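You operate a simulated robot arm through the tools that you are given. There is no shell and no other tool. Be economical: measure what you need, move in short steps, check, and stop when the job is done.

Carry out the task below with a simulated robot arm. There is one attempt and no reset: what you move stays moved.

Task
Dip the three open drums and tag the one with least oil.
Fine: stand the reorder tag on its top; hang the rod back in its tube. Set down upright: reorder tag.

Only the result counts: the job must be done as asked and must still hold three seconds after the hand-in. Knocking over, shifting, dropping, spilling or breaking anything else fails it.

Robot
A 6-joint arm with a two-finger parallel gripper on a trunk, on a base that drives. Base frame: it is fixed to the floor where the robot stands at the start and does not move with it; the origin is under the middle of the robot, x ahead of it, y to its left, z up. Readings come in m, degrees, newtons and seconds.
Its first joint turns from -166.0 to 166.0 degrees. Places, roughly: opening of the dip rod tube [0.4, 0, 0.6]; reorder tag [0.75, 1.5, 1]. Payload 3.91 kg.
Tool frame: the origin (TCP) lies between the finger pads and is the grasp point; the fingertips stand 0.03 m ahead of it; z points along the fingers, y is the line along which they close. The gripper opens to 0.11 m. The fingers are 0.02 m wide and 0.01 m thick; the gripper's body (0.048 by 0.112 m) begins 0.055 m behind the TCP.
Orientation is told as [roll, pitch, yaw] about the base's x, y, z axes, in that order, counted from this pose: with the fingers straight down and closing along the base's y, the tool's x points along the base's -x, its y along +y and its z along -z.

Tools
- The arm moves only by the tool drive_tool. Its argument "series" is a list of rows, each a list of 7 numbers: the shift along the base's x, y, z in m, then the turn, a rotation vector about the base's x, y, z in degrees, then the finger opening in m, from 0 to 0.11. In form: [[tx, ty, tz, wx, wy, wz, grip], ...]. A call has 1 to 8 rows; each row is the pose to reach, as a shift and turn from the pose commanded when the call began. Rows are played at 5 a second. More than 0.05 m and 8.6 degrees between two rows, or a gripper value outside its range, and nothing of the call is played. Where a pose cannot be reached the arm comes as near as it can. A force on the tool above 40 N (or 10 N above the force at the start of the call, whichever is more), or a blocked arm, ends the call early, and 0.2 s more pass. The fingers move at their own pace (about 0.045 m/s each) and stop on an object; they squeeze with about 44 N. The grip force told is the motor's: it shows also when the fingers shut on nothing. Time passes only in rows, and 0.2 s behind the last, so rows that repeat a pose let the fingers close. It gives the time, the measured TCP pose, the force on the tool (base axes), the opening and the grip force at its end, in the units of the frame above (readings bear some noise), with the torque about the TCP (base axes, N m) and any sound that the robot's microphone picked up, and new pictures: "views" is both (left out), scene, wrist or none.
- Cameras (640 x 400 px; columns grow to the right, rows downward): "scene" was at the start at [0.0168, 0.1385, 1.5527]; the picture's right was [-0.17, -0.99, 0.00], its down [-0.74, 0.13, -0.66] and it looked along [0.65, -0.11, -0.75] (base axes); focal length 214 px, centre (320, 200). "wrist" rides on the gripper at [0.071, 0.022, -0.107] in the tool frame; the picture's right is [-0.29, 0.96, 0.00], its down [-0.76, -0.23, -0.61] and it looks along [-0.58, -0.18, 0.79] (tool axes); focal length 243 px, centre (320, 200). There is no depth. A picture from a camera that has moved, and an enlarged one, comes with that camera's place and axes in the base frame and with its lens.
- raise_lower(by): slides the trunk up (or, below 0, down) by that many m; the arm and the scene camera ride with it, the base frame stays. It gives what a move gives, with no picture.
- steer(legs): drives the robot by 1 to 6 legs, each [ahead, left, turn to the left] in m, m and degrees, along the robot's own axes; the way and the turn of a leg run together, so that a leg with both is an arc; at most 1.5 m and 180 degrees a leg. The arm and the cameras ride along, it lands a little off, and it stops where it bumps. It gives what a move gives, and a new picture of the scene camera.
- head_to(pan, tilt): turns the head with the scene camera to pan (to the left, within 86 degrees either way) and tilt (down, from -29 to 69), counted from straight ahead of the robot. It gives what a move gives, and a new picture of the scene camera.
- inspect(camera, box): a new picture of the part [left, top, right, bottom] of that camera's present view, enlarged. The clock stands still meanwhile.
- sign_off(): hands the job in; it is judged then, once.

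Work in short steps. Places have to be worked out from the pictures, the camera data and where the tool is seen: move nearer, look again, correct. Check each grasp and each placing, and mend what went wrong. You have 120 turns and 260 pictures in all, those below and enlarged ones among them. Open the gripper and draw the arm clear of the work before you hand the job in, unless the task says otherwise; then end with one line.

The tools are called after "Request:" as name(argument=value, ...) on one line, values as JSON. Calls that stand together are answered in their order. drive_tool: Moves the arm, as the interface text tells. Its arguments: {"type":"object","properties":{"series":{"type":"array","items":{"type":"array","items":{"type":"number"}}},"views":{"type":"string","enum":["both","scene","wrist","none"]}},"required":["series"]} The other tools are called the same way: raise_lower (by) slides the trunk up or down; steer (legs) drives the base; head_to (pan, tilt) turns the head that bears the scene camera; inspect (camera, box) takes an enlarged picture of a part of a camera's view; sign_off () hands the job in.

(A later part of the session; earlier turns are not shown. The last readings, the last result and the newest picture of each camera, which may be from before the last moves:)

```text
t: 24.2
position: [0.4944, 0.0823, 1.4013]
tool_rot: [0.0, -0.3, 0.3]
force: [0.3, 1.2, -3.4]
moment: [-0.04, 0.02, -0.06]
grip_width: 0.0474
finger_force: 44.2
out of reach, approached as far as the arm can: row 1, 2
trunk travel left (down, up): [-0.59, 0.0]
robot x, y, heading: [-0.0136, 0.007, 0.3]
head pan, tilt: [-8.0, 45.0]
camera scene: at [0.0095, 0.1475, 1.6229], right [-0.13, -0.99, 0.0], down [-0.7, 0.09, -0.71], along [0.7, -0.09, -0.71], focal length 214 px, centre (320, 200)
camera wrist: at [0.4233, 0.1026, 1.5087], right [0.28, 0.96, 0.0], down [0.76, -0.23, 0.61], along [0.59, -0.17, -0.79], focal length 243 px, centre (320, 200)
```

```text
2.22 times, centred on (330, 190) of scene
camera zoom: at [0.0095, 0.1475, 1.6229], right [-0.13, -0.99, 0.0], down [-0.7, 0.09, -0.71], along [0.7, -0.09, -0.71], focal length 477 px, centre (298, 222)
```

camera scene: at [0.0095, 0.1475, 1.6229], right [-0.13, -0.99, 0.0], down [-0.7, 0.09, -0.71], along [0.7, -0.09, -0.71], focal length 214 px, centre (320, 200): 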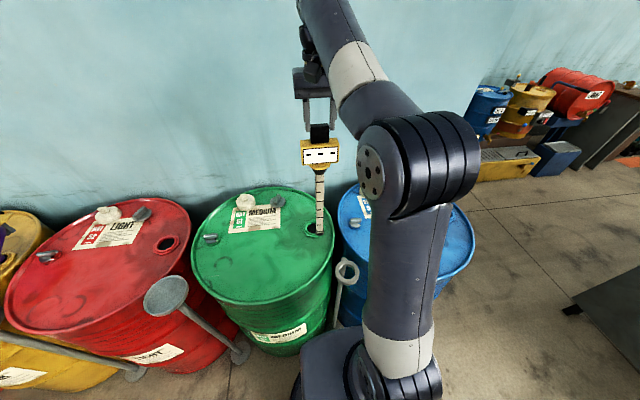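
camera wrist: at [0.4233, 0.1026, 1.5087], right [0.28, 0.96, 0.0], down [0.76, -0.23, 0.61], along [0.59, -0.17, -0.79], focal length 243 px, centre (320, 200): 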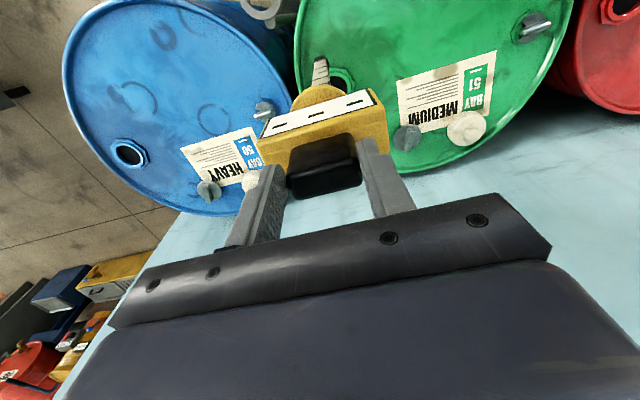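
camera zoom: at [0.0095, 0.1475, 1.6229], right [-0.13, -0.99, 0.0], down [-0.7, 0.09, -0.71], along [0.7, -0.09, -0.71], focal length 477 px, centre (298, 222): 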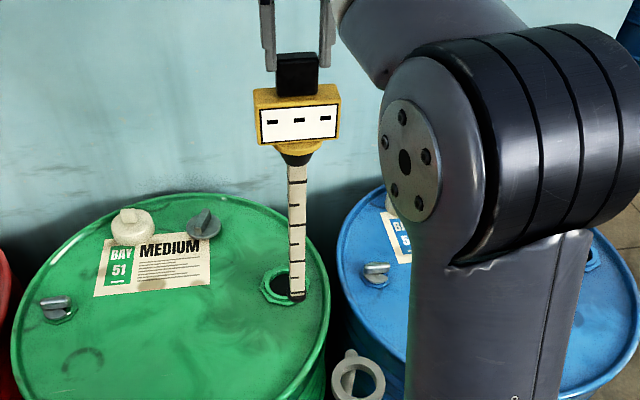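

Continue closer to (0.563, 0.103), watching the height.

Request:
drive_tool(series=[[0.03, 0.008, -0.005, 0, 0, 0, 0], [0.05, 0.015, -0.015, 0, 0, 0, 0]])

Request:
inspect(camera="scene", box=[280, 180, 350, 270])

Request:
inspect(camera="wrist", box=[240, 0, 400, 130])

```text
t: 24.8
position: [0.5413, 0.0944, 1.3788]
tool_rot: [0.0, -0.3, 0.4]
force: [0.3, 0.5, -2.8]
moment: [-0.01, 0.04, -0.01]
grip_width: 0.0474
finger_force: 44.3
out of reach, approached as far as the arm can: row 1, 2
trunk travel left (down, up): [-0.59, 0.0]
robot x, y, heading: [-0.0096, 0.0078, 0.3]
head pan, tilt: [-8.0, 45.0]
camera scene: at [0.0094, 0.1473, 1.6229], right [-0.13, -0.99, 0.0], down [-0.7, 0.09, -0.71], along [0.7, -0.09, -0.71], focal length 214 px, centre (320, 200)
camera wrist: at [0.47, 0.1152, 1.4857], right [0.28, 0.96, 0.0], down [0.76, -0.23, 0.61], along [0.59, -0.17, -0.79], focal length 243 px, centre (320, 200)
```

scene: 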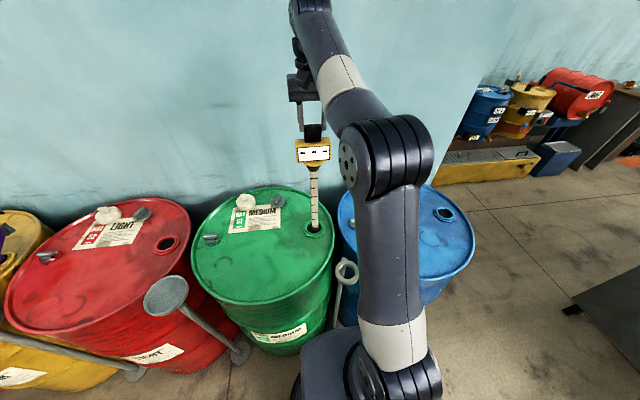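
wrist: 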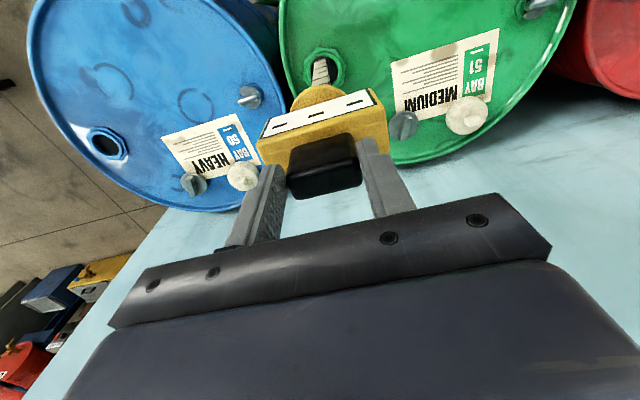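

```text
4.44 times, centred on (315, 225) of scene
camera zoom: at [0.0094, 0.1473, 1.6229], right [-0.13, -0.99, 0.0], down [-0.7, 0.09, -0.71], along [0.7, -0.09, -0.71], focal length 953 px, centre (342, 89)
```

zoom: 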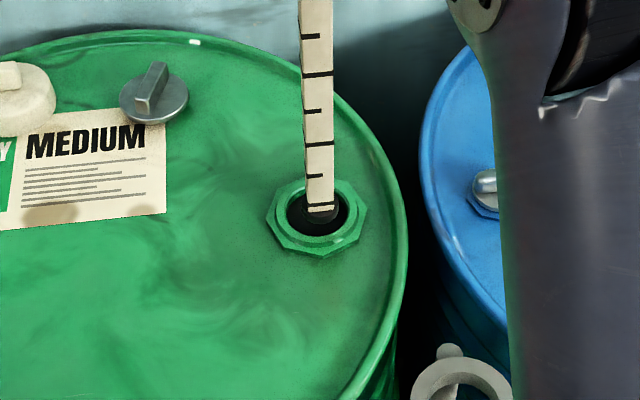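

```text
3.08 times, centred on (320, 65) of wrist
camera zoom: at [0.47, 0.1152, 1.4857], right [0.28, 0.96, 0.0], down [0.76, -0.23, 0.61], along [0.59, -0.17, -0.79], focal length 746 px, centre (320, 615)
```

zoom: 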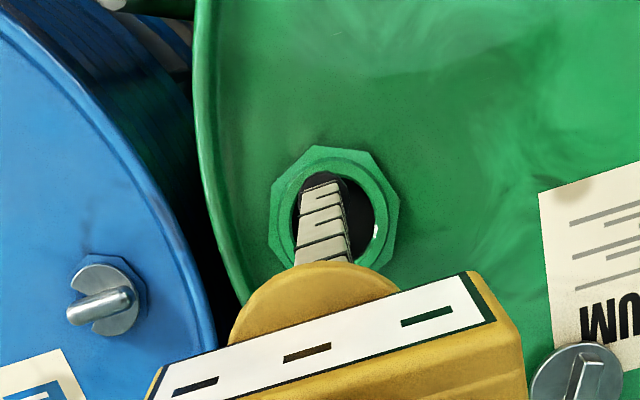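

Bung centre ≈(0.570, 0.100, z≈0.885); the tip is at (0.541, 0.097, 0.925). Shift 0.029 in x, letting z sink slightly.

Request:
drive_tool(series=[[0.015, 0.002, -0.004, 0, 0, 0, 0], [0.029, 0.004, -0.012, 0, 0, 0, 0], [0.029, 0.004, -0.012, 0, 0, 0, 0]])

Request:
inspect(camera="scene", box=[280, 180, 350, 270])

Request:
inspect(camera="wrist", box=[240, 0, 400, 130])

```text
t: 25.6
position: [0.5635, 0.098, 1.3642]
tool_rot: [0.1, -0.4, 0.3]
force: [0.0, -0.3, -2.3]
moment: [-0.03, 0.02, 0.01]
grip_width: 0.0475
finger_force: 43.9
out of reach, approached as far as the arm can: row 1, 2, 3
trunk travel left (down, up): [-0.59, 0.0]
robot x, y, heading: [-0.0133, 0.0069, 0.4]
head pan, tilt: [-8.0, 45.0]
camera scene: at [0.0086, 0.1471, 1.6229], right [-0.13, -0.99, 0.0], down [-0.7, 0.09, -0.71], along [0.7, -0.09, -0.71], focal length 214 px, centre (320, 200)
camera wrist: at [0.4939, 0.1177, 1.4703], right [0.28, 0.96, 0.0], down [0.76, -0.23, 0.61], along [0.59, -0.17, -0.79], focal length 243 px, centre (320, 200)
```

scene: 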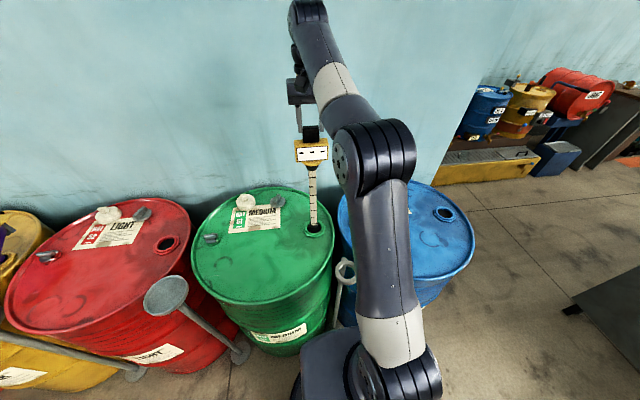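
wrist: 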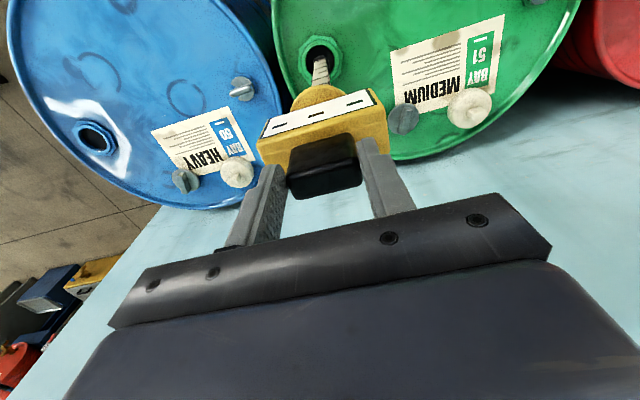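

```text
4.44 times, centred on (315, 225) of scene
camera zoom: at [0.0086, 0.1471, 1.6229], right [-0.13, -0.99, 0.0], down [-0.7, 0.09, -0.71], along [0.7, -0.09, -0.71], focal length 953 px, centre (342, 89)
```

zoom: 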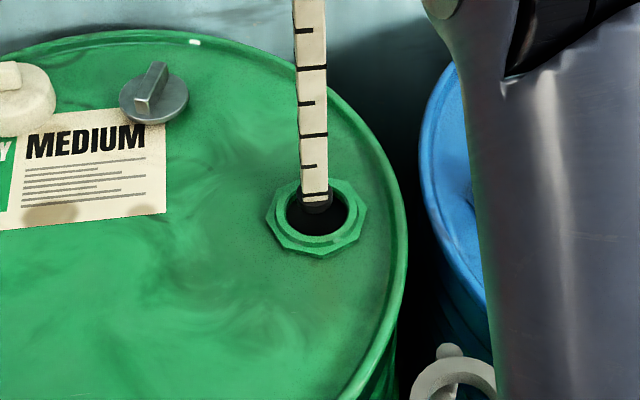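

```text
3.08 times, centred on (320, 65) of wrist
camera zoom: at [0.4939, 0.1177, 1.4703], right [0.28, 0.96, 0.0], down [0.76, -0.23, 0.61], along [0.59, -0.17, -0.79], focal length 746 px, centre (320, 615)
```

zoom: 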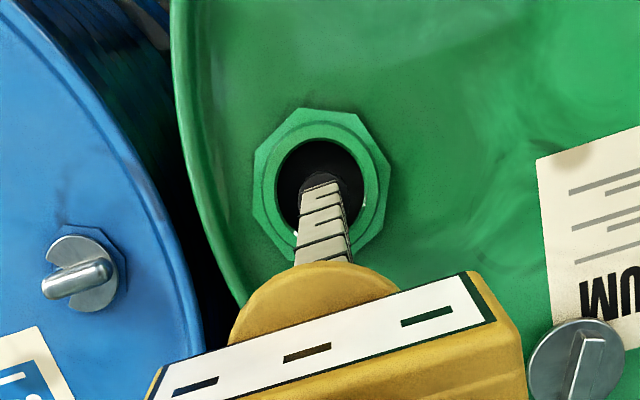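

Target centre (0.571, 0.100). Shift 8 mm and descend, checking.

Request:
drive_tool(series=[[0.0, 0.0, -0.008, 0, 0, 0, 0], [0.008, 0.002, -0.012, 0, 0, 0, 0], [0.008, 0.002, -0.035, 0, 0, 0, 0]])

Request:
inspect(camera="wrist", box=[240, 0, 400, 130])

Request:
inspect(camera="scene", box=[280, 180, 350, 270])

```text
t: 26.4
position: [0.5719, 0.101, 1.3271]
tool_rot: [0.0, -0.1, 0.3]
force: [0.2, -0.8, -2.0]
moment: [0.0, 0.04, -0.02]
grip_width: 0.0475
finger_force: 43.7
trunk travel left (down, up): [-0.59, 0.0]
robot x, y, heading: [-0.011, 0.0023, 0.4]
head pan, tilt: [-8.0, 45.0]
camera scene: at [0.0087, 0.1471, 1.623], right [-0.13, -0.99, 0.0], down [-0.7, 0.09, -0.71], along [0.7, -0.09, -0.71], focal length 214 px, centre (320, 200)
camera wrist: at [0.5021, 0.1211, 1.434], right [0.28, 0.96, 0.0], down [0.76, -0.23, 0.61], along [0.59, -0.17, -0.79], focal length 243 px, centre (320, 200)
```

scene: 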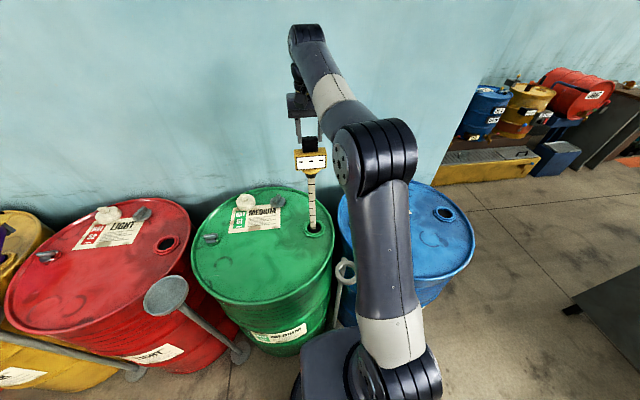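
wrist: 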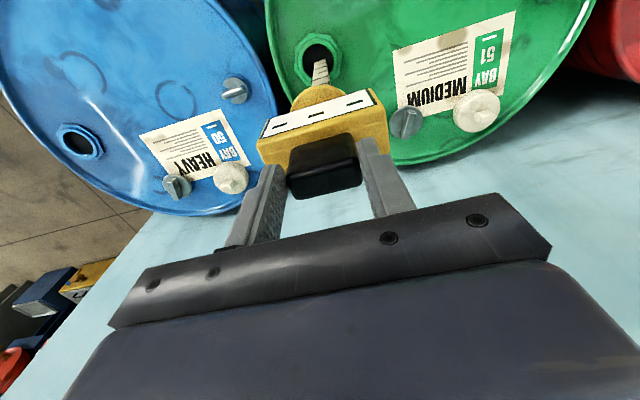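

```text
3.08 times, centred on (320, 65) of wrist
camera zoom: at [0.5021, 0.1211, 1.434], right [0.28, 0.96, 0.0], down [0.76, -0.23, 0.61], along [0.59, -0.17, -0.79], focal length 746 px, centre (320, 615)
```

zoom: 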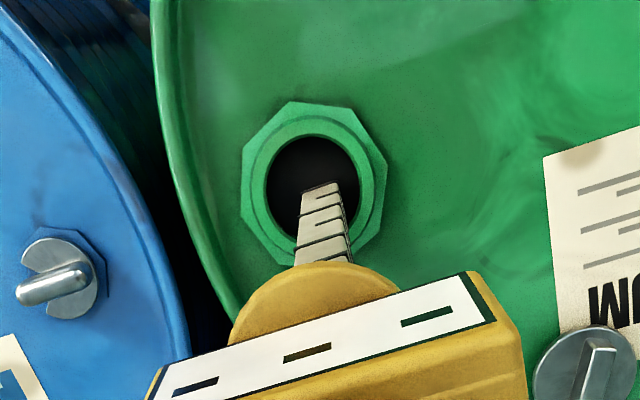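

```text
4.44 times, centred on (315, 225) of scene
camera zoom: at [0.0087, 0.1471, 1.623], right [-0.13, -0.99, 0.0], down [-0.7, 0.09, -0.71], along [0.7, -0.09, -0.71], focal length 953 px, centre (342, 89)
```

zoom: 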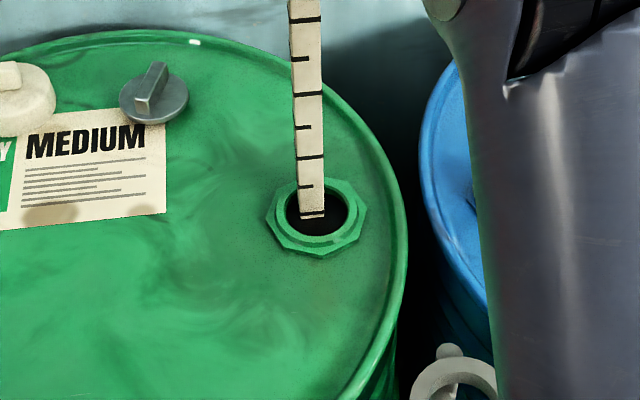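

The tip is entering the hole near its centre; shift y by -4 mm and descend, watching force and the display.

Request:
drive_tool(series=[[0.002, -0.004, -0.01, 0, 0, 0, 0], [0.002, -0.004, -0.035, 0, 0, 0, 0], [0.002, -0.004, -0.06, 0, 0, 0, 0], [0.002, -0.004, -0.085, 0, 0, 0, 0], [0.002, -0.004, -0.11, 0, 0, 0, 0]])

Request:
inspect(camera="scene", box=[270, 130, 350, 260])

```text
t: 27.6
position: [0.5753, 0.0925, 1.2182]
tool_rot: [0.0, -0.2, 0.4]
force: [0.3, 0.4, -2.5]
moment: [0.04, -0.01, 0.05]
grip_width: 0.047
finger_force: 43.7
trunk travel left (down, up): [-0.59, 0.0]
robot x, y, heading: [-0.0137, 0.007, 0.5]
head pan, tilt: [-8.0, 45.0]
camera scene: at [0.0088, 0.1471, 1.6229], right [-0.13, -0.99, 0.0], down [-0.7, 0.09, -0.71], along [0.7, -0.09, -0.71], focal length 214 px, centre (320, 200)
camera wrist: at [0.5039, 0.1124, 1.3248], right [0.28, 0.96, 0.0], down [0.76, -0.23, 0.61], along [0.58, -0.17, -0.79], focal length 243 px, centre (320, 200)
```

scene: 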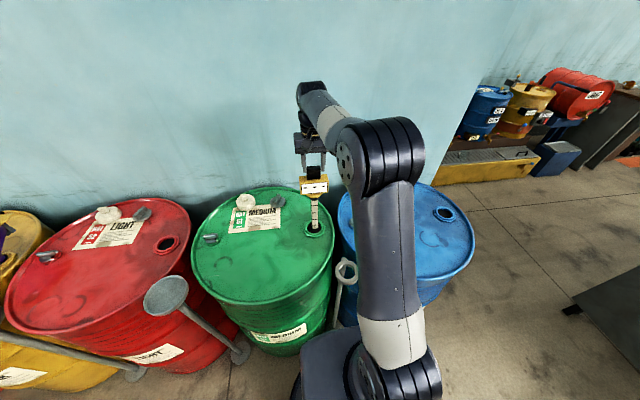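
wrist: 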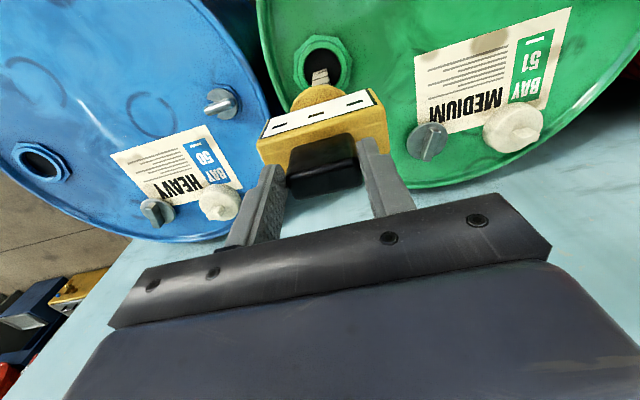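

```text
3.08 times, centred on (310, 195) of scene
camera zoom: at [0.0088, 0.1471, 1.6229], right [-0.13, -0.99, 0.0], down [-0.7, 0.09, -0.71], along [0.7, -0.09, -0.71], focal length 660 px, centre (351, 215)
```

zoom: 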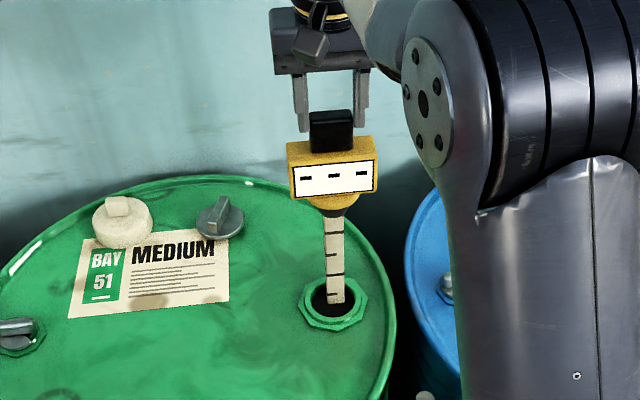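

Centred. Descend another 0.12.

Request:
drive_tool(series=[[0.0, 0.002, -0.03, 0, 0, 0, 0], [0.0, 0.002, -0.06, 0, 0, 0, 0], [0.0, 0.002, -0.09, 0, 0, 0, 0], [0.0, 0.002, -0.12, 0, 0, 0, 0]])

Request:
inspect(camera="scene", box=[270, 130, 350, 260])

```text
t: 28.6
position: [0.5754, 0.0957, 1.098]
tool_rot: [0.0, -0.1, 0.3]
force: [0.5, -0.8, -2.7]
moment: [0.01, 0.02, 0.0]
grip_width: 0.0472
finger_force: 44.2
trunk travel left (down, up): [-0.59, 0.0]
robot x, y, heading: [-0.0126, 0.0078, 0.2]
head pan, tilt: [-8.0, 45.0]
camera scene: at [0.009, 0.1471, 1.623], right [-0.13, -0.99, 0.0], down [-0.7, 0.09, -0.71], along [0.7, -0.09, -0.71], focal length 214 px, centre (320, 200)
camera wrist: at [0.5048, 0.1157, 1.2044], right [0.28, 0.96, 0.0], down [0.76, -0.23, 0.61], along [0.58, -0.17, -0.79], focal length 243 px, centre (320, 200)
```

scene: 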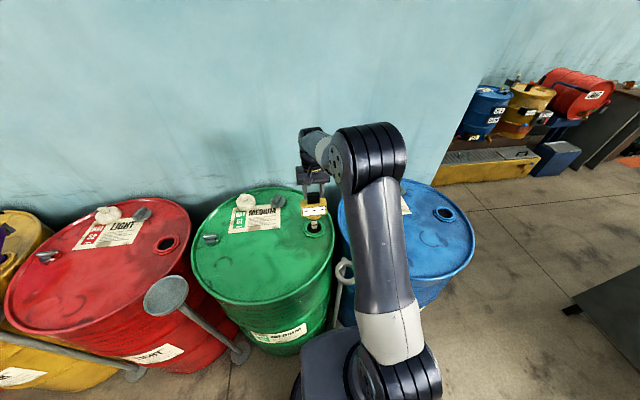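
wrist: 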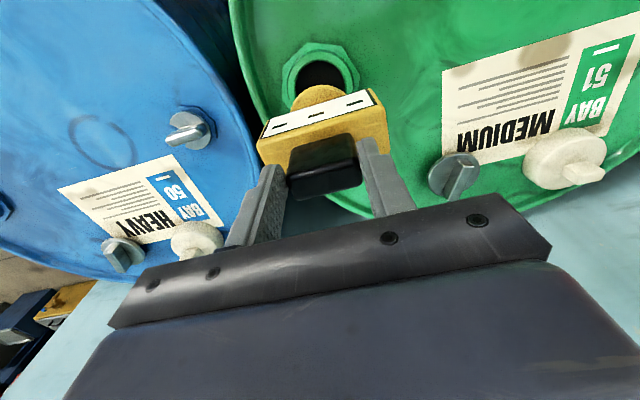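

```text
3.08 times, centred on (310, 195) of scene
camera zoom: at [0.009, 0.1471, 1.623], right [-0.13, -0.99, 0.0], down [-0.7, 0.09, -0.71], along [0.7, -0.09, -0.71], focal length 660 px, centre (351, 215)
```

zoom: 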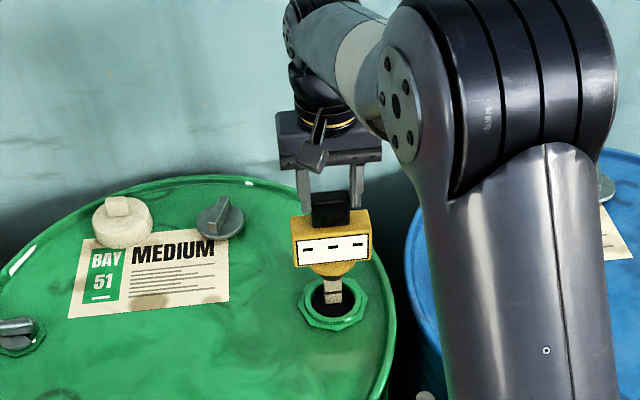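

Display still "---". Descend toward seating the collar on the bung.

Request:
drive_tool(series=[[0.0, 0.0, -0.03, 0, 0, 0, 0], [0.0, 0.0, -0.045, 0, 0, 0, 0], [0.0, 0.0, -0.055, 0, 0, 0, 0], [0.0, 0.0, -0.061, 0, 0, 0, 0]])

Request:
inspect(camera="scene", box=[280, 170, 360, 260])

```text
t: 29.6
position: [0.5736, 0.0967, 1.0372]
tool_rot: [0.0, -0.1, 0.3]
force: [-7.6, 2.9, 2.3]
moment: [0.4, 0.92, 0.03]
grip_width: 0.0475
finger_force: 43.8
trunk travel left (down, up): [-0.59, 0.0]
robot x, y, heading: [-0.0098, 0.0065, 0.3]
head pan, tilt: [-8.0, 45.0]
camera scene: at [0.0073, 0.1474, 1.623], right [-0.13, -0.99, 0.0], down [-0.7, 0.09, -0.71], along [0.7, -0.09, -0.71], focal length 214 px, centre (320, 200)
camera wrist: at [0.5027, 0.1164, 1.1447], right [0.28, 0.96, 0.0], down [0.76, -0.23, 0.61], along [0.58, -0.17, -0.79], focal length 243 px, centre (320, 200)
```

scene: 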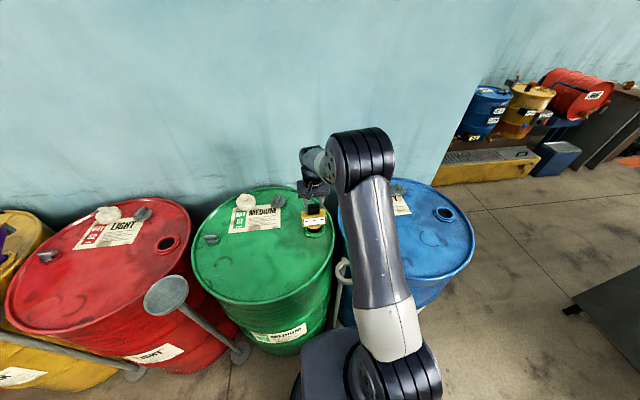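
wrist: 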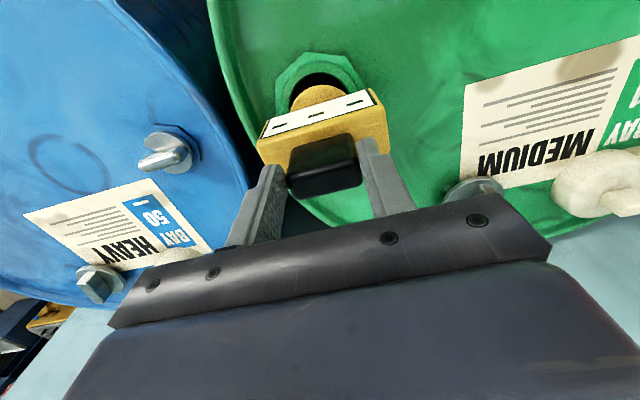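

```text
4.44 times, centred on (320, 215) of scene
camera zoom: at [0.0073, 0.1474, 1.623], right [-0.13, -0.99, 0.0], down [-0.7, 0.09, -0.71], along [0.7, -0.09, -0.71], focal length 953 px, centre (320, 133)
```

zoom: 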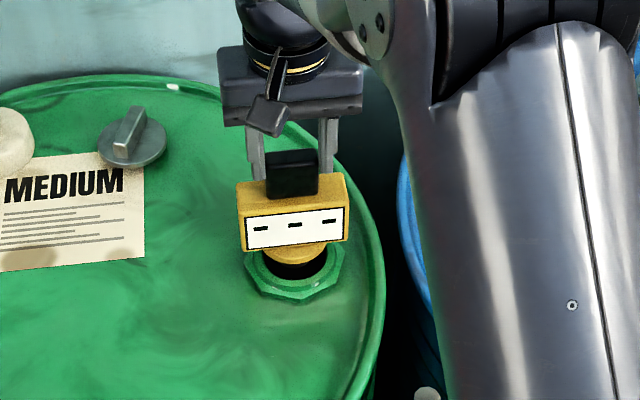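

Sideways force shows contact on the far (+x) rim; shift -6 mm x, +2 mm y, then lower a bit.

Request:
drive_tool(series=[[-0.003, 0.001, 0.003, 0, 0, 0, 0], [-0.007, 0.002, 0.0, 0, 0, 0, 0], [-0.007, 0.002, -0.008, 0, 0, 0, 0]])

Request:
inspect(camera="scene", box=[280, 170, 360, 260])

```text
t: 30.4
position: [0.5689, 0.0974, 1.0291]
tool_rot: [0.0, -0.1, 0.3]
force: [-0.4, -1.0, -1.4]
moment: [-0.08, 0.13, -0.01]
grip_width: 0.0475
finger_force: 44.1
trunk travel left (down, up): [-0.59, 0.0]
robot x, y, heading: [-0.0105, 0.0043, 0.2]
head pan, tilt: [-8.0, 45.0]
camera scene: at [0.0085, 0.147, 1.6229], right [-0.13, -0.99, 0.0], down [-0.7, 0.09, -0.71], along [0.7, -0.09, -0.71], focal length 214 px, centre (320, 200)
camera wrist: at [0.4981, 0.1177, 1.1352], right [0.28, 0.96, 0.0], down [0.76, -0.23, 0.61], along [0.58, -0.17, -0.79], focal length 243 px, centre (320, 200)
```

scene: 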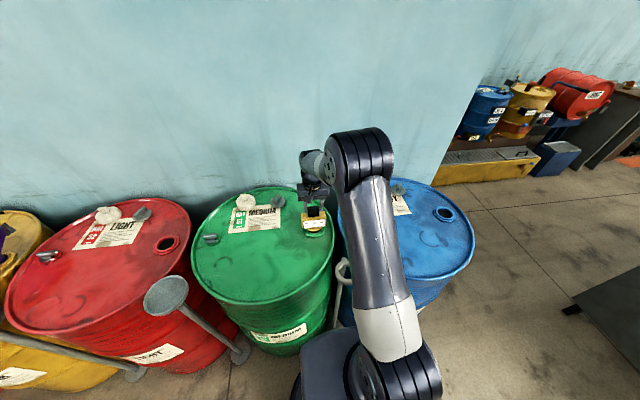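
wrist: 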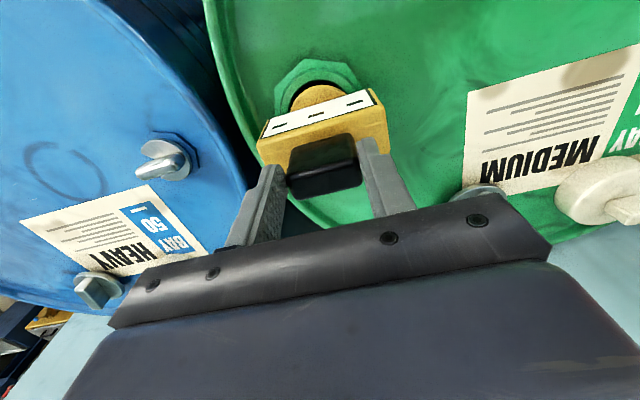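

```text
4.44 times, centred on (320, 215) of scene
camera zoom: at [0.0085, 0.147, 1.6229], right [-0.13, -0.99, 0.0], down [-0.7, 0.09, -0.71], along [0.7, -0.09, -0.71], focal length 953 px, centre (320, 133)
```

zoom: 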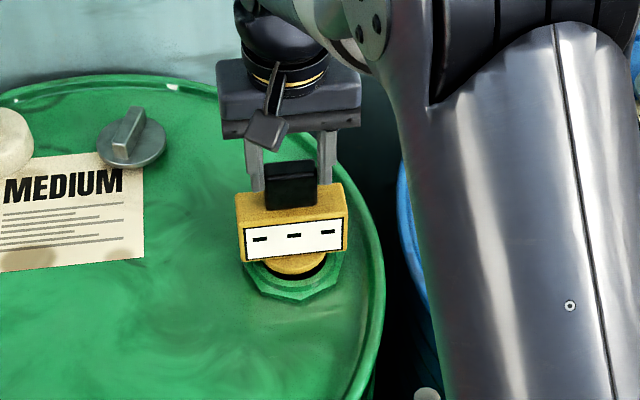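

Free now; go down a few more millimetres until it seats, then hold.

Request:
drive_tool(series=[[-0.001, 0.0, -0.005, 0, 0, 0, 0], [-0.001, 0, -0.01, 0, 0, 0, 0], [-0.001, 0, -0.015, 0, 0, 0, 0], [-0.001, 0, -0.015, 0, 0, 0, 0], [-0.001, 0, -0.015, 0, 0, 0, 0]], views="none")

Request:
inspect(camera="scene", box=[280, 170, 360, 260])

```text
t: 31.1
position: [0.5662, 0.0974, 1.0236]
tool_rot: [0.1, -0.7, 0.3]
force: [-8.5, -2.5, 15.5]
moment: [0.09, 0.49, 0.05]
grip_width: 0.0475
finger_force: 44.3
trunk travel left (down, up): [-0.59, 0.0]
robot x, y, heading: [-0.0092, 0.007, 0.5]
head pan, tilt: [-8.0, 45.0]
stopped in row 3: the force on the tool passed its limit (the readings are from after the stop); the commanded pose is now the measured one
```

```text
4.44 times, centred on (320, 215) of scene
camera zoom: at [0.0054, 0.1465, 1.6231], right [-0.13, -0.99, 0.0], down [-0.7, 0.09, -0.71], along [0.7, -0.09, -0.71], focal length 953 px, centre (320, 133)
```

zoom: 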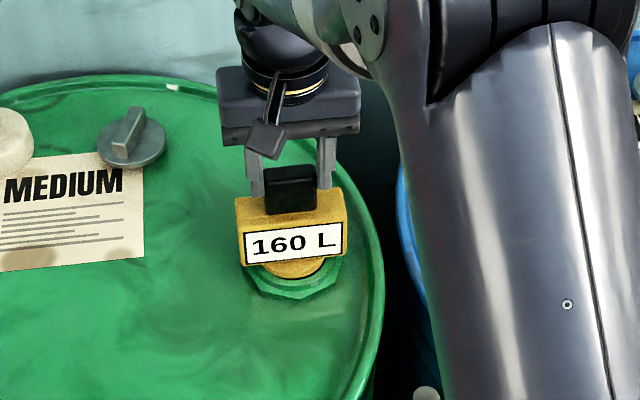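

Green reads 160 L. Lift straight out of the bung.

Request:
drive_tool(series=[[0.003, 0.0, 0.03, 0, 0, 0, 0], [0.003, 0, 0.075, 0, 0, 0, 0], [0.003, 0, 0.12, 0, 0, 0, 0], [0.003, 0, 0.165, 0, 0, 0, 0], [0.003, 0, 0.21, 0, 0, 0, 0], [0.003, 0, 0.255, 0, 0, 0, 0], [0.003, 0, 0.3, 0, 0, 0, 0], [0.001, 0, 0.34, 0, 0, 0, 0]], views="scene")

Request:
inspect(camera="scene", box=[280, 130, 360, 260])

```text
t: 33.0
position: [0.5691, 0.099, 1.362]
tool_rot: [0.1, -0.7, 0.3]
force: [0.3, 0.3, -2.4]
moment: [0.03, 0.07, 0.0]
grip_width: 0.0473
finger_force: 44.2
trunk travel left (down, up): [-0.59, 0.0]
robot x, y, heading: [-0.0137, 0.0038, 0.2]
head pan, tilt: [-8.0, 45.0]
camera scene: at [0.0088, 0.1471, 1.6229], right [-0.13, -0.99, 0.0], down [-0.7, 0.09, -0.71], along [0.7, -0.09, -0.71], focal length 214 px, centre (320, 200)
```

scene: 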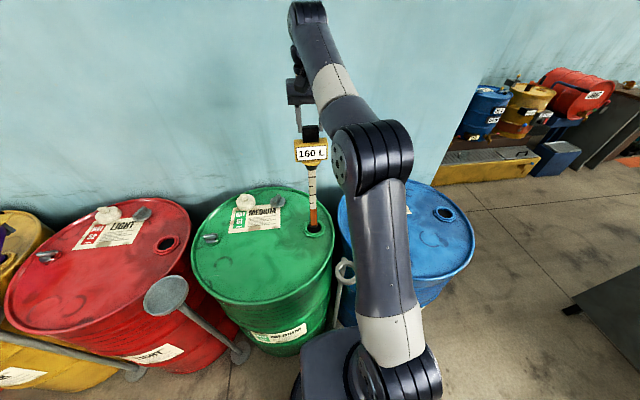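

```text
3.08 times, centred on (320, 195) of scene
camera zoom: at [0.0088, 0.1471, 1.6229], right [-0.13, -0.99, 0.0], down [-0.7, 0.09, -0.71], along [0.7, -0.09, -0.71], focal length 660 px, centre (320, 215)
```

zoom: 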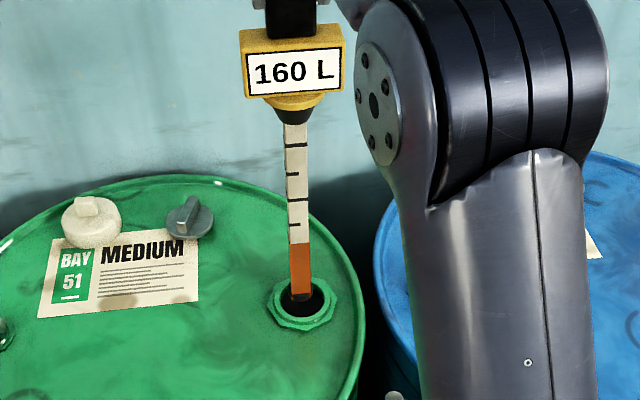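

The wet mark shows. Retract upward and back to about x 0.40.

Request:
drive_tool(series=[[-0.02, -0.005, 0.012, 0, 0, 0, 0], [-0.05, -0.015, 0.027, 0, 0.2, 0, 0], [-0.085, -0.03, 0.042, 0, 0.4, 0, 0], [-0.125, -0.05, 0.052, 0, 0.6, 0, 0], [-0.165, -0.07, 0.06, 0, 0.6, 0, 0]], views="scene")

```text
t: 34.1
position: [0.4071, 0.0306, 1.4207]
tool_rot: [0.0, -0.1, 0.2]
force: [0.9, 1.0, -1.0]
moment: [-0.01, -0.02, -0.01]
grip_width: 0.0473
finger_force: 43.7
trunk travel left (down, up): [-0.59, 0.0]
robot x, y, heading: [-0.0128, 0.0059, 0.3]
head pan, tilt: [-8.0, 45.0]
camera scene: at [0.0076, 0.1468, 1.623], right [-0.13, -0.99, 0.0], down [-0.7, 0.09, -0.71], along [0.7, -0.09, -0.71], focal length 214 px, centre (320, 200)
```

scene: 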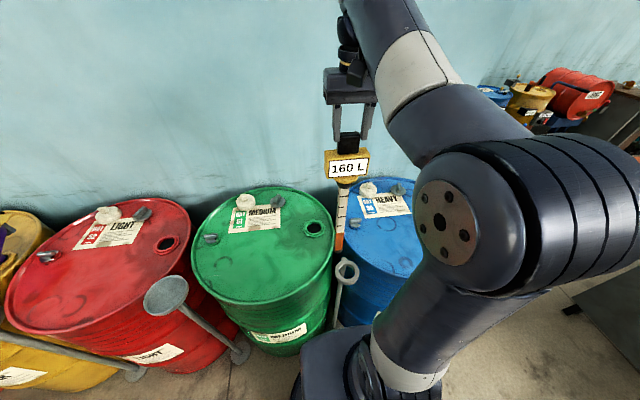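

Drive: back a little, strafe right 0.55, forward again, for the blue drum.

Request:
steer(legs=[[-0.06, 0, 0], [0, -0.56, 0], [0.06, 0, 0]])

Request:
inspect(camera="scene", box=[240, 130, 400, 280])

Request:
inspect(camera="wrist", box=[200, 0, 520, 200])

```text
t: 38.6
position: [0.4104, -0.548, 1.4191]
tool_rot: [0.1, 0.0, -0.2]
force: [0.2, 0.5, -2.9]
moment: [-0.01, 0.02, -0.01]
grip_width: 0.0474
finger_force: 43.9
trunk travel left (down, up): [-0.59, 0.0]
robot x, y, heading: [-0.0057, -0.5675, -0.2]
head pan, tilt: [-8.0, 45.0]
camera scene: at [0.012, -0.4268, 1.6229], right [-0.14, -0.99, 0.0], down [-0.7, 0.1, -0.71], along [0.7, -0.1, -0.71], focal length 214 px, centre (320, 200)
```

scene: 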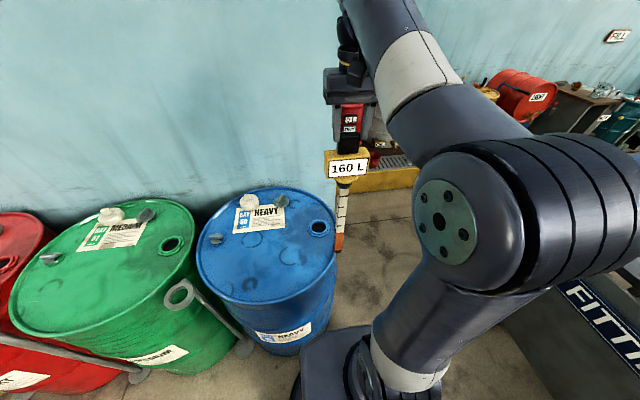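

```text
2.67 times, centred on (320, 205) of scene
camera zoom: at [0.012, -0.4268, 1.6229], right [-0.14, -0.99, 0.0], down [-0.7, 0.1, -0.71], along [0.7, -0.1, -0.71], focal length 572 px, centre (320, 187)
```

zoom: 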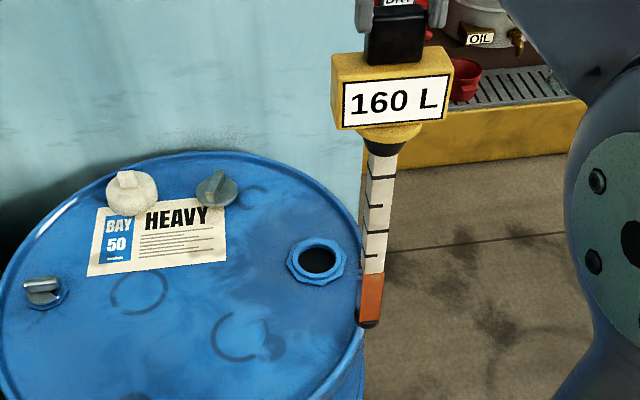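

```text
2.00 times, centred on (360, 100) of wrist
camera zoom: at [0.3402, -0.5275, 1.5266], right [0.3, 0.96, 0.0], down [0.76, -0.24, 0.61], along [0.58, -0.18, -0.79], focal length 485 px, centre (240, 400)
```

zoom: 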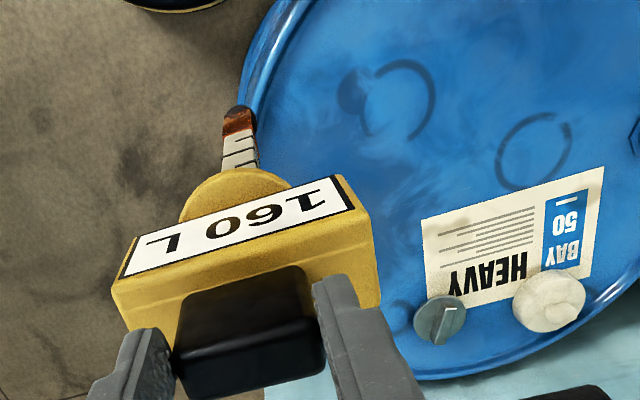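

Blue bung ≈(0.569, -0.504). Move to just short of it.

Request:
drive_tool(series=[[0.035, 0.01, -0.005, 0, 0, 0, 0], [0.07, 0.02, -0.012, 0, 0, 0, 0], [0.1, 0.03, -0.025, 0, 0, 0, 0], [0.13, 0.038, -0.04, 0, 0, 0, 0], [0.15, 0.043, -0.052, 0, 0, 0, 0]], views="none")

Request:
inspect(camera="scene", box=[280, 180, 350, 270])

Request:
inspect(camera="wrist", box=[240, 0, 400, 130])

```text
t: 39.8
position: [0.5594, -0.5025, 1.3692]
tool_rot: [0.1, -0.1, -0.3]
force: [-0.1, 0.3, -3.1]
moment: [0.02, 0.03, 0.0]
grip_width: 0.0473
finger_force: 44.0
trunk travel left (down, up): [-0.59, 0.0]
robot x, y, heading: [-0.0068, -0.5677, -0.4]
head pan, tilt: [-8.0, 45.0]
```

```text
4.44 times, centred on (315, 225) of scene
camera zoom: at [0.0113, -0.4268, 1.6229], right [-0.14, -0.99, 0.0], down [-0.7, 0.1, -0.71], along [0.7, -0.1, -0.71], focal length 953 px, centre (342, 89)
```

zoom: 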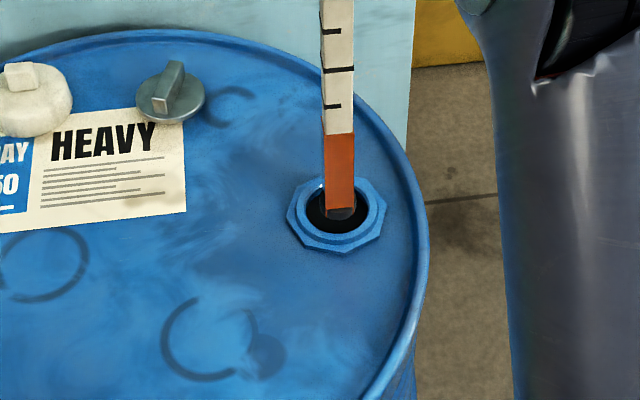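

```text
3.08 times, centred on (320, 65) of wrist
camera zoom: at [0.4896, -0.4823, 1.4756], right [0.3, 0.96, 0.0], down [0.76, -0.24, 0.61], along [0.58, -0.18, -0.79], focal length 746 px, centre (320, 615)
```

zoom: 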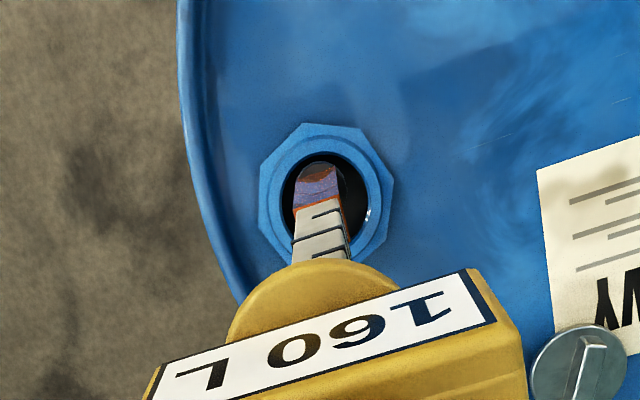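

Blue target ≈(0.568, -0.501). Insert and descend.

Request:
drive_tool(series=[[0.004, 0.001, -0.008, 0, 0, 0, 0], [0.009, 0.0015, -0.02, 0, 0, 0, 0], [0.009, 0.0015, -0.04, 0, 0, 0, 0], [0.009, 0.0015, -0.07, 0, 0, 0, 0]], views="none")

Request:
inspect(camera="scene", box=[280, 180, 350, 270])

Request:
inspect(camera="wrist", box=[240, 0, 400, 130])

```text
t: 40.8
position: [0.5698, -0.5041, 1.2963]
tool_rot: [0.0, -0.1, -0.3]
force: [0.0, -0.8, -2.1]
moment: [-0.02, 0.04, -0.01]
grip_width: 0.0473
finger_force: 44.0
trunk travel left (down, up): [-0.59, 0.0]
robot x, y, heading: [-0.0067, -0.5689, -0.0]
head pan, tilt: [-8.0, 45.0]
```

```text
4.44 times, centred on (315, 225) of scene
camera zoom: at [0.011, -0.4268, 1.623], right [-0.14, -0.99, 0.0], down [-0.7, 0.1, -0.71], along [0.7, -0.1, -0.71], focal length 953 px, centre (342, 89)
```

zoom: 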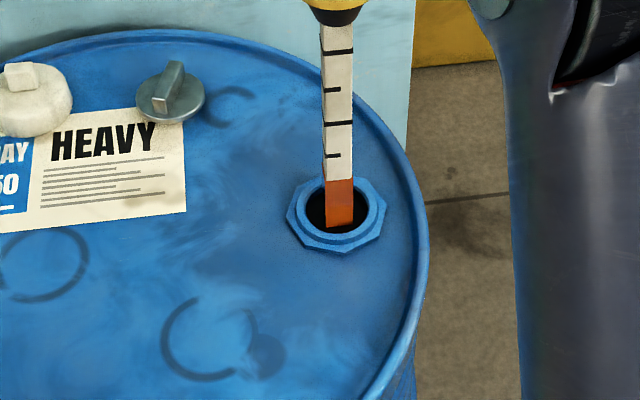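

```text
3.08 times, centred on (320, 65) of wrist
camera zoom: at [0.4982, -0.4832, 1.4036], right [0.3, 0.96, 0.0], down [0.76, -0.24, 0.61], along [0.58, -0.18, -0.79], focal length 746 px, centre (320, 615)
```

zoom: 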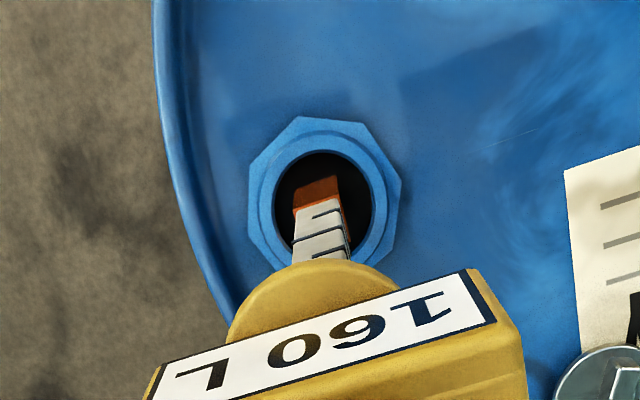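

Well centred. Descend to about z 1.05.

Request:
drive_tool(series=[[0, 0.001, -0.045, 0, 0, 0, 0], [0, 0.001, -0.09, 0, 0, 0, 0], [0, 0.001, -0.135, 0, 0, 0, 0], [0, 0.001, -0.18, 0, 0, 0, 0], [0, 0.001, -0.22, 0, 0, 0, 0], [0, 0.001, -0.245, 0, 0, 0, 0]], views="none")

Request:
inspect(camera="scene", box=[280, 170, 360, 260])

```text
t: 42.2
position: [0.5706, -0.5025, 1.0502]
tool_rot: [0.1, -0.1, -0.4]
force: [-0.5, -0.5, -2.5]
moment: [-0.01, 0.03, 0.0]
grip_width: 0.0473
finger_force: 44.0
trunk travel left (down, up): [-0.59, 0.0]
robot x, y, heading: [-0.0105, -0.5689, -0.3]
head pan, tilt: [-8.0, 45.0]
```

```text
4.44 times, centred on (320, 215) of scene
camera zoom: at [0.0111, -0.4268, 1.623], right [-0.14, -0.99, 0.0], down [-0.7, 0.1, -0.71], along [0.7, -0.1, -0.71], focal length 953 px, centre (320, 133)
```

zoom: 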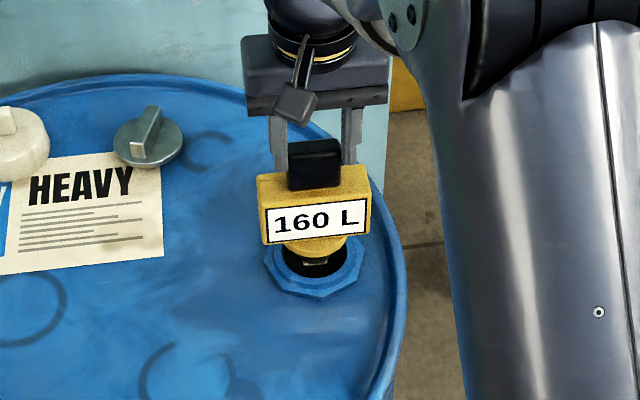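

Continue down in small steps until seated.

Request:
drive_tool(series=[[-0.001, 0.0, -0.01, 0, 0, 0, 0], [-0.002, 0.0, -0.018, 0, 0, 0, 0], [-0.002, 0.0, -0.023, 0, 0, 0, 0], [-0.002, 0.0, -0.028, 0, 0, 0, 0], [-0.002, 0.0, -0.033, 0, 0, 0, 0]], views="none")

Request:
inspect(camera="scene", box=[280, 170, 360, 260])

```text
t: 43.4
position: [0.567, -0.5021, 1.0239]
tool_rot: [0.0, -0.4, -0.3]
force: [-4.6, 0.3, 21.4]
moment: [-0.09, -0.56, -0.03]
grip_width: 0.0473
finger_force: 44.1
trunk travel left (down, up): [-0.59, 0.0]
robot x, y, heading: [-0.0092, -0.5662, -0.5]
head pan, tilt: [-8.0, 45.0]
```

```text
4.44 times, centred on (320, 215) of scene
camera zoom: at [0.0082, -0.4271, 1.6235], right [-0.14, -0.99, 0.0], down [-0.7, 0.1, -0.71], along [0.7, -0.1, -0.71], focal length 953 px, centre (320, 133)
```

zoom: 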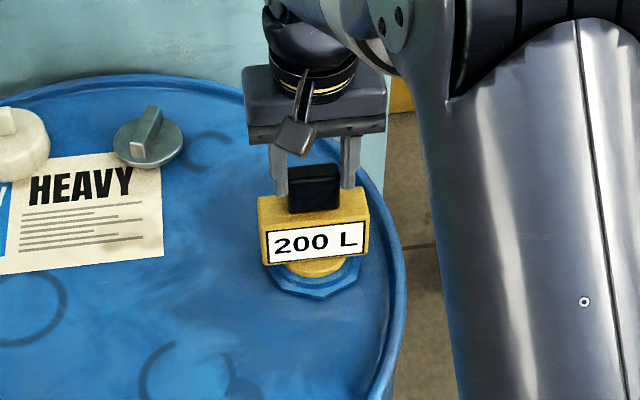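

Blue reads 200 L. Lift out.

Request:
drive_tool(series=[[0.001, 0.0, 0.035, 0, 0, 0, 0], [0.001, 0, 0.08, 0, 0, 0, 0], [0.001, 0, 0.125, 0, 0, 0, 0], [0.001, 0, 0.17, 0, 0, 0, 0], [0.001, 0, 0.215, 0, 0, 0, 0], [0.001, 0, 0.26, 0, 0, 0, 0], [0.001, 0, 0.305, 0, 0, 0, 0], [0.0, 0, 0.345, 0, 0, 0, 0]], views="none")

Request:
drive_tool(series=[[-0.02, 0, 0.012, 0, 0, 0, 0], [-0.05, 0, 0.027, 0, 0.0, 0, 0], [-0.085, 0, 0.042, 0, 0.0, 0, 0], [-0.125, 0, 0.052, 0, 0.0, 0, 0], [-0.165, 0, 0.06, 0, 0.0, 0, 0]], views="scene")

```text
t: 45.2
position: [0.5662, -0.5018, 1.3616]
tool_rot: [0.1, -0.1, -0.3]
force: [-0.3, -0.1, -2.4]
moment: [0.01, 0.03, -0.02]
grip_width: 0.0474
finger_force: 43.8
trunk travel left (down, up): [-0.59, 0.0]
robot x, y, heading: [-0.0097, -0.567, -0.6]
head pan, tilt: [-8.0, 45.0]
```

```text
t: 46.4
position: [0.4005, -0.5027, 1.4252]
tool_rot: [0.1, -0.2, -0.4]
force: [0.4, -0.6, -2.2]
moment: [-0.01, -0.01, -0.01]
grip_width: 0.0474
finger_force: 43.9
trunk travel left (down, up): [-0.59, 0.0]
robot x, y, heading: [-0.0101, -0.5695, -0.3]
head pan, tilt: [-8.0, 45.0]
camera scene: at [0.0098, -0.4269, 1.6229], right [-0.14, -0.99, 0.0], down [-0.7, 0.1, -0.71], along [0.7, -0.1, -0.71], focal length 214 px, centre (320, 200)
```

scene: 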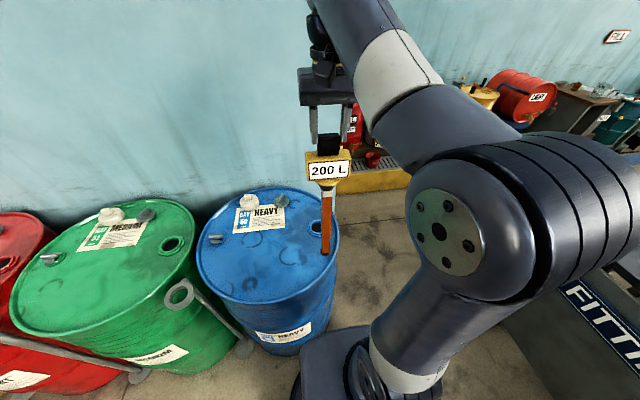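

Strafe left 1.2 m to the red drum (keeping slightly back on the way).

Request:
steer(legs=[[-0.06, 0, 0], [0, 1.2, 0], [0.06, 0, 0]])

Request:
inspect(camera="scene", box=[240, 130, 400, 280])

```text
t: 53.7
position: [0.3995, 0.7408, 1.422]
tool_rot: [0.1, 0.0, 0.7]
force: [0.0, -0.8, -2.4]
moment: [0.0, 0.03, -0.02]
grip_width: 0.0474
finger_force: 44.0
trunk travel left (down, up): [-0.59, 0.0]
robot x, y, heading: [-0.0158, 0.6686, 0.6]
head pan, tilt: [-8.0, 45.0]
camera scene: at [0.0065, 0.8089, 1.6229], right [-0.13, -0.99, 0.0], down [-0.7, 0.09, -0.71], along [0.7, -0.09, -0.71], focal length 214 px, centre (320, 200)
```

scene: 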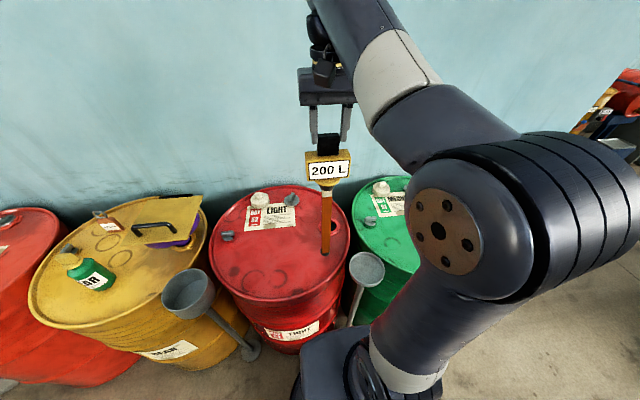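

```text
2.67 times, centred on (320, 205) of scene
camera zoom: at [0.0065, 0.8089, 1.6229], right [-0.13, -0.99, 0.0], down [-0.7, 0.09, -0.71], along [0.7, -0.09, -0.71], focal length 572 px, centre (320, 187)
```

zoom: 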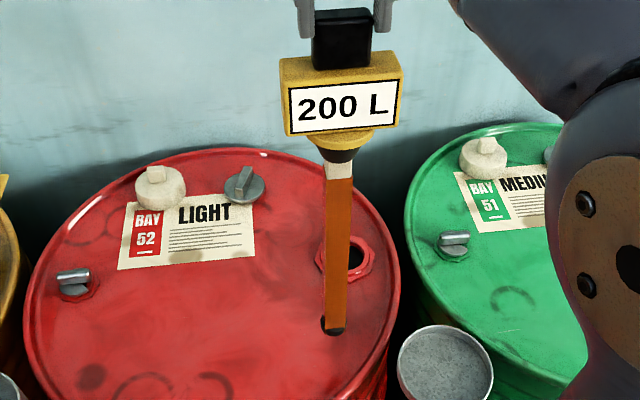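

Red bung ≈(0.567, 0.697). Move to just short of it.

Request:
drive_tool(series=[[0.035, -0.01, -0.005, 0, 0, 0, 0], [0.07, -0.02, -0.014, 0, 0, 0, 0], [0.105, -0.03, -0.028, 0, 0, 0, 0], [0.135, -0.038, -0.043, 0, 0, 0, 0], [0.156, -0.044, -0.056, 0, 0, 0, 0]], views="none")

Request:
inspect(camera="scene", box=[290, 180, 360, 270])

Request:
inspect(camera="wrist", box=[240, 0, 400, 130])

```text
t: 54.9
position: [0.5527, 0.6936, 1.3668]
tool_rot: [0.1, 0.0, 0.7]
force: [-0.2, 0.0, -1.9]
moment: [0.02, 0.0, 0.01]
grip_width: 0.0473
finger_force: 44.0
trunk travel left (down, up): [-0.59, 0.0]
robot x, y, heading: [-0.0154, 0.6658, 0.5]
head pan, tilt: [-8.0, 45.0]
```

```text
4.44 times, centred on (325, 225) of scene
camera zoom: at [0.0057, 0.8087, 1.623], right [-0.13, -0.99, 0.0], down [-0.7, 0.09, -0.71], along [0.7, -0.09, -0.71], focal length 953 px, centre (298, 89)
```

zoom: 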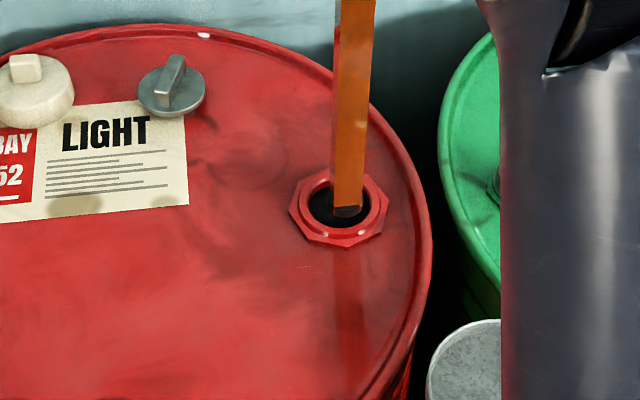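

```text
3.08 times, centred on (320, 65) of wrist
camera zoom: at [0.4826, 0.7132, 1.4747], right [0.28, 0.96, 0.0], down [0.76, -0.22, 0.61], along [0.58, -0.17, -0.79], focal length 746 px, centre (320, 615)
```

zoom: 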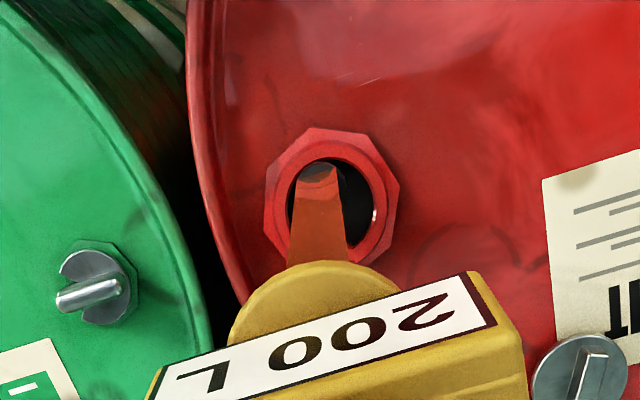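

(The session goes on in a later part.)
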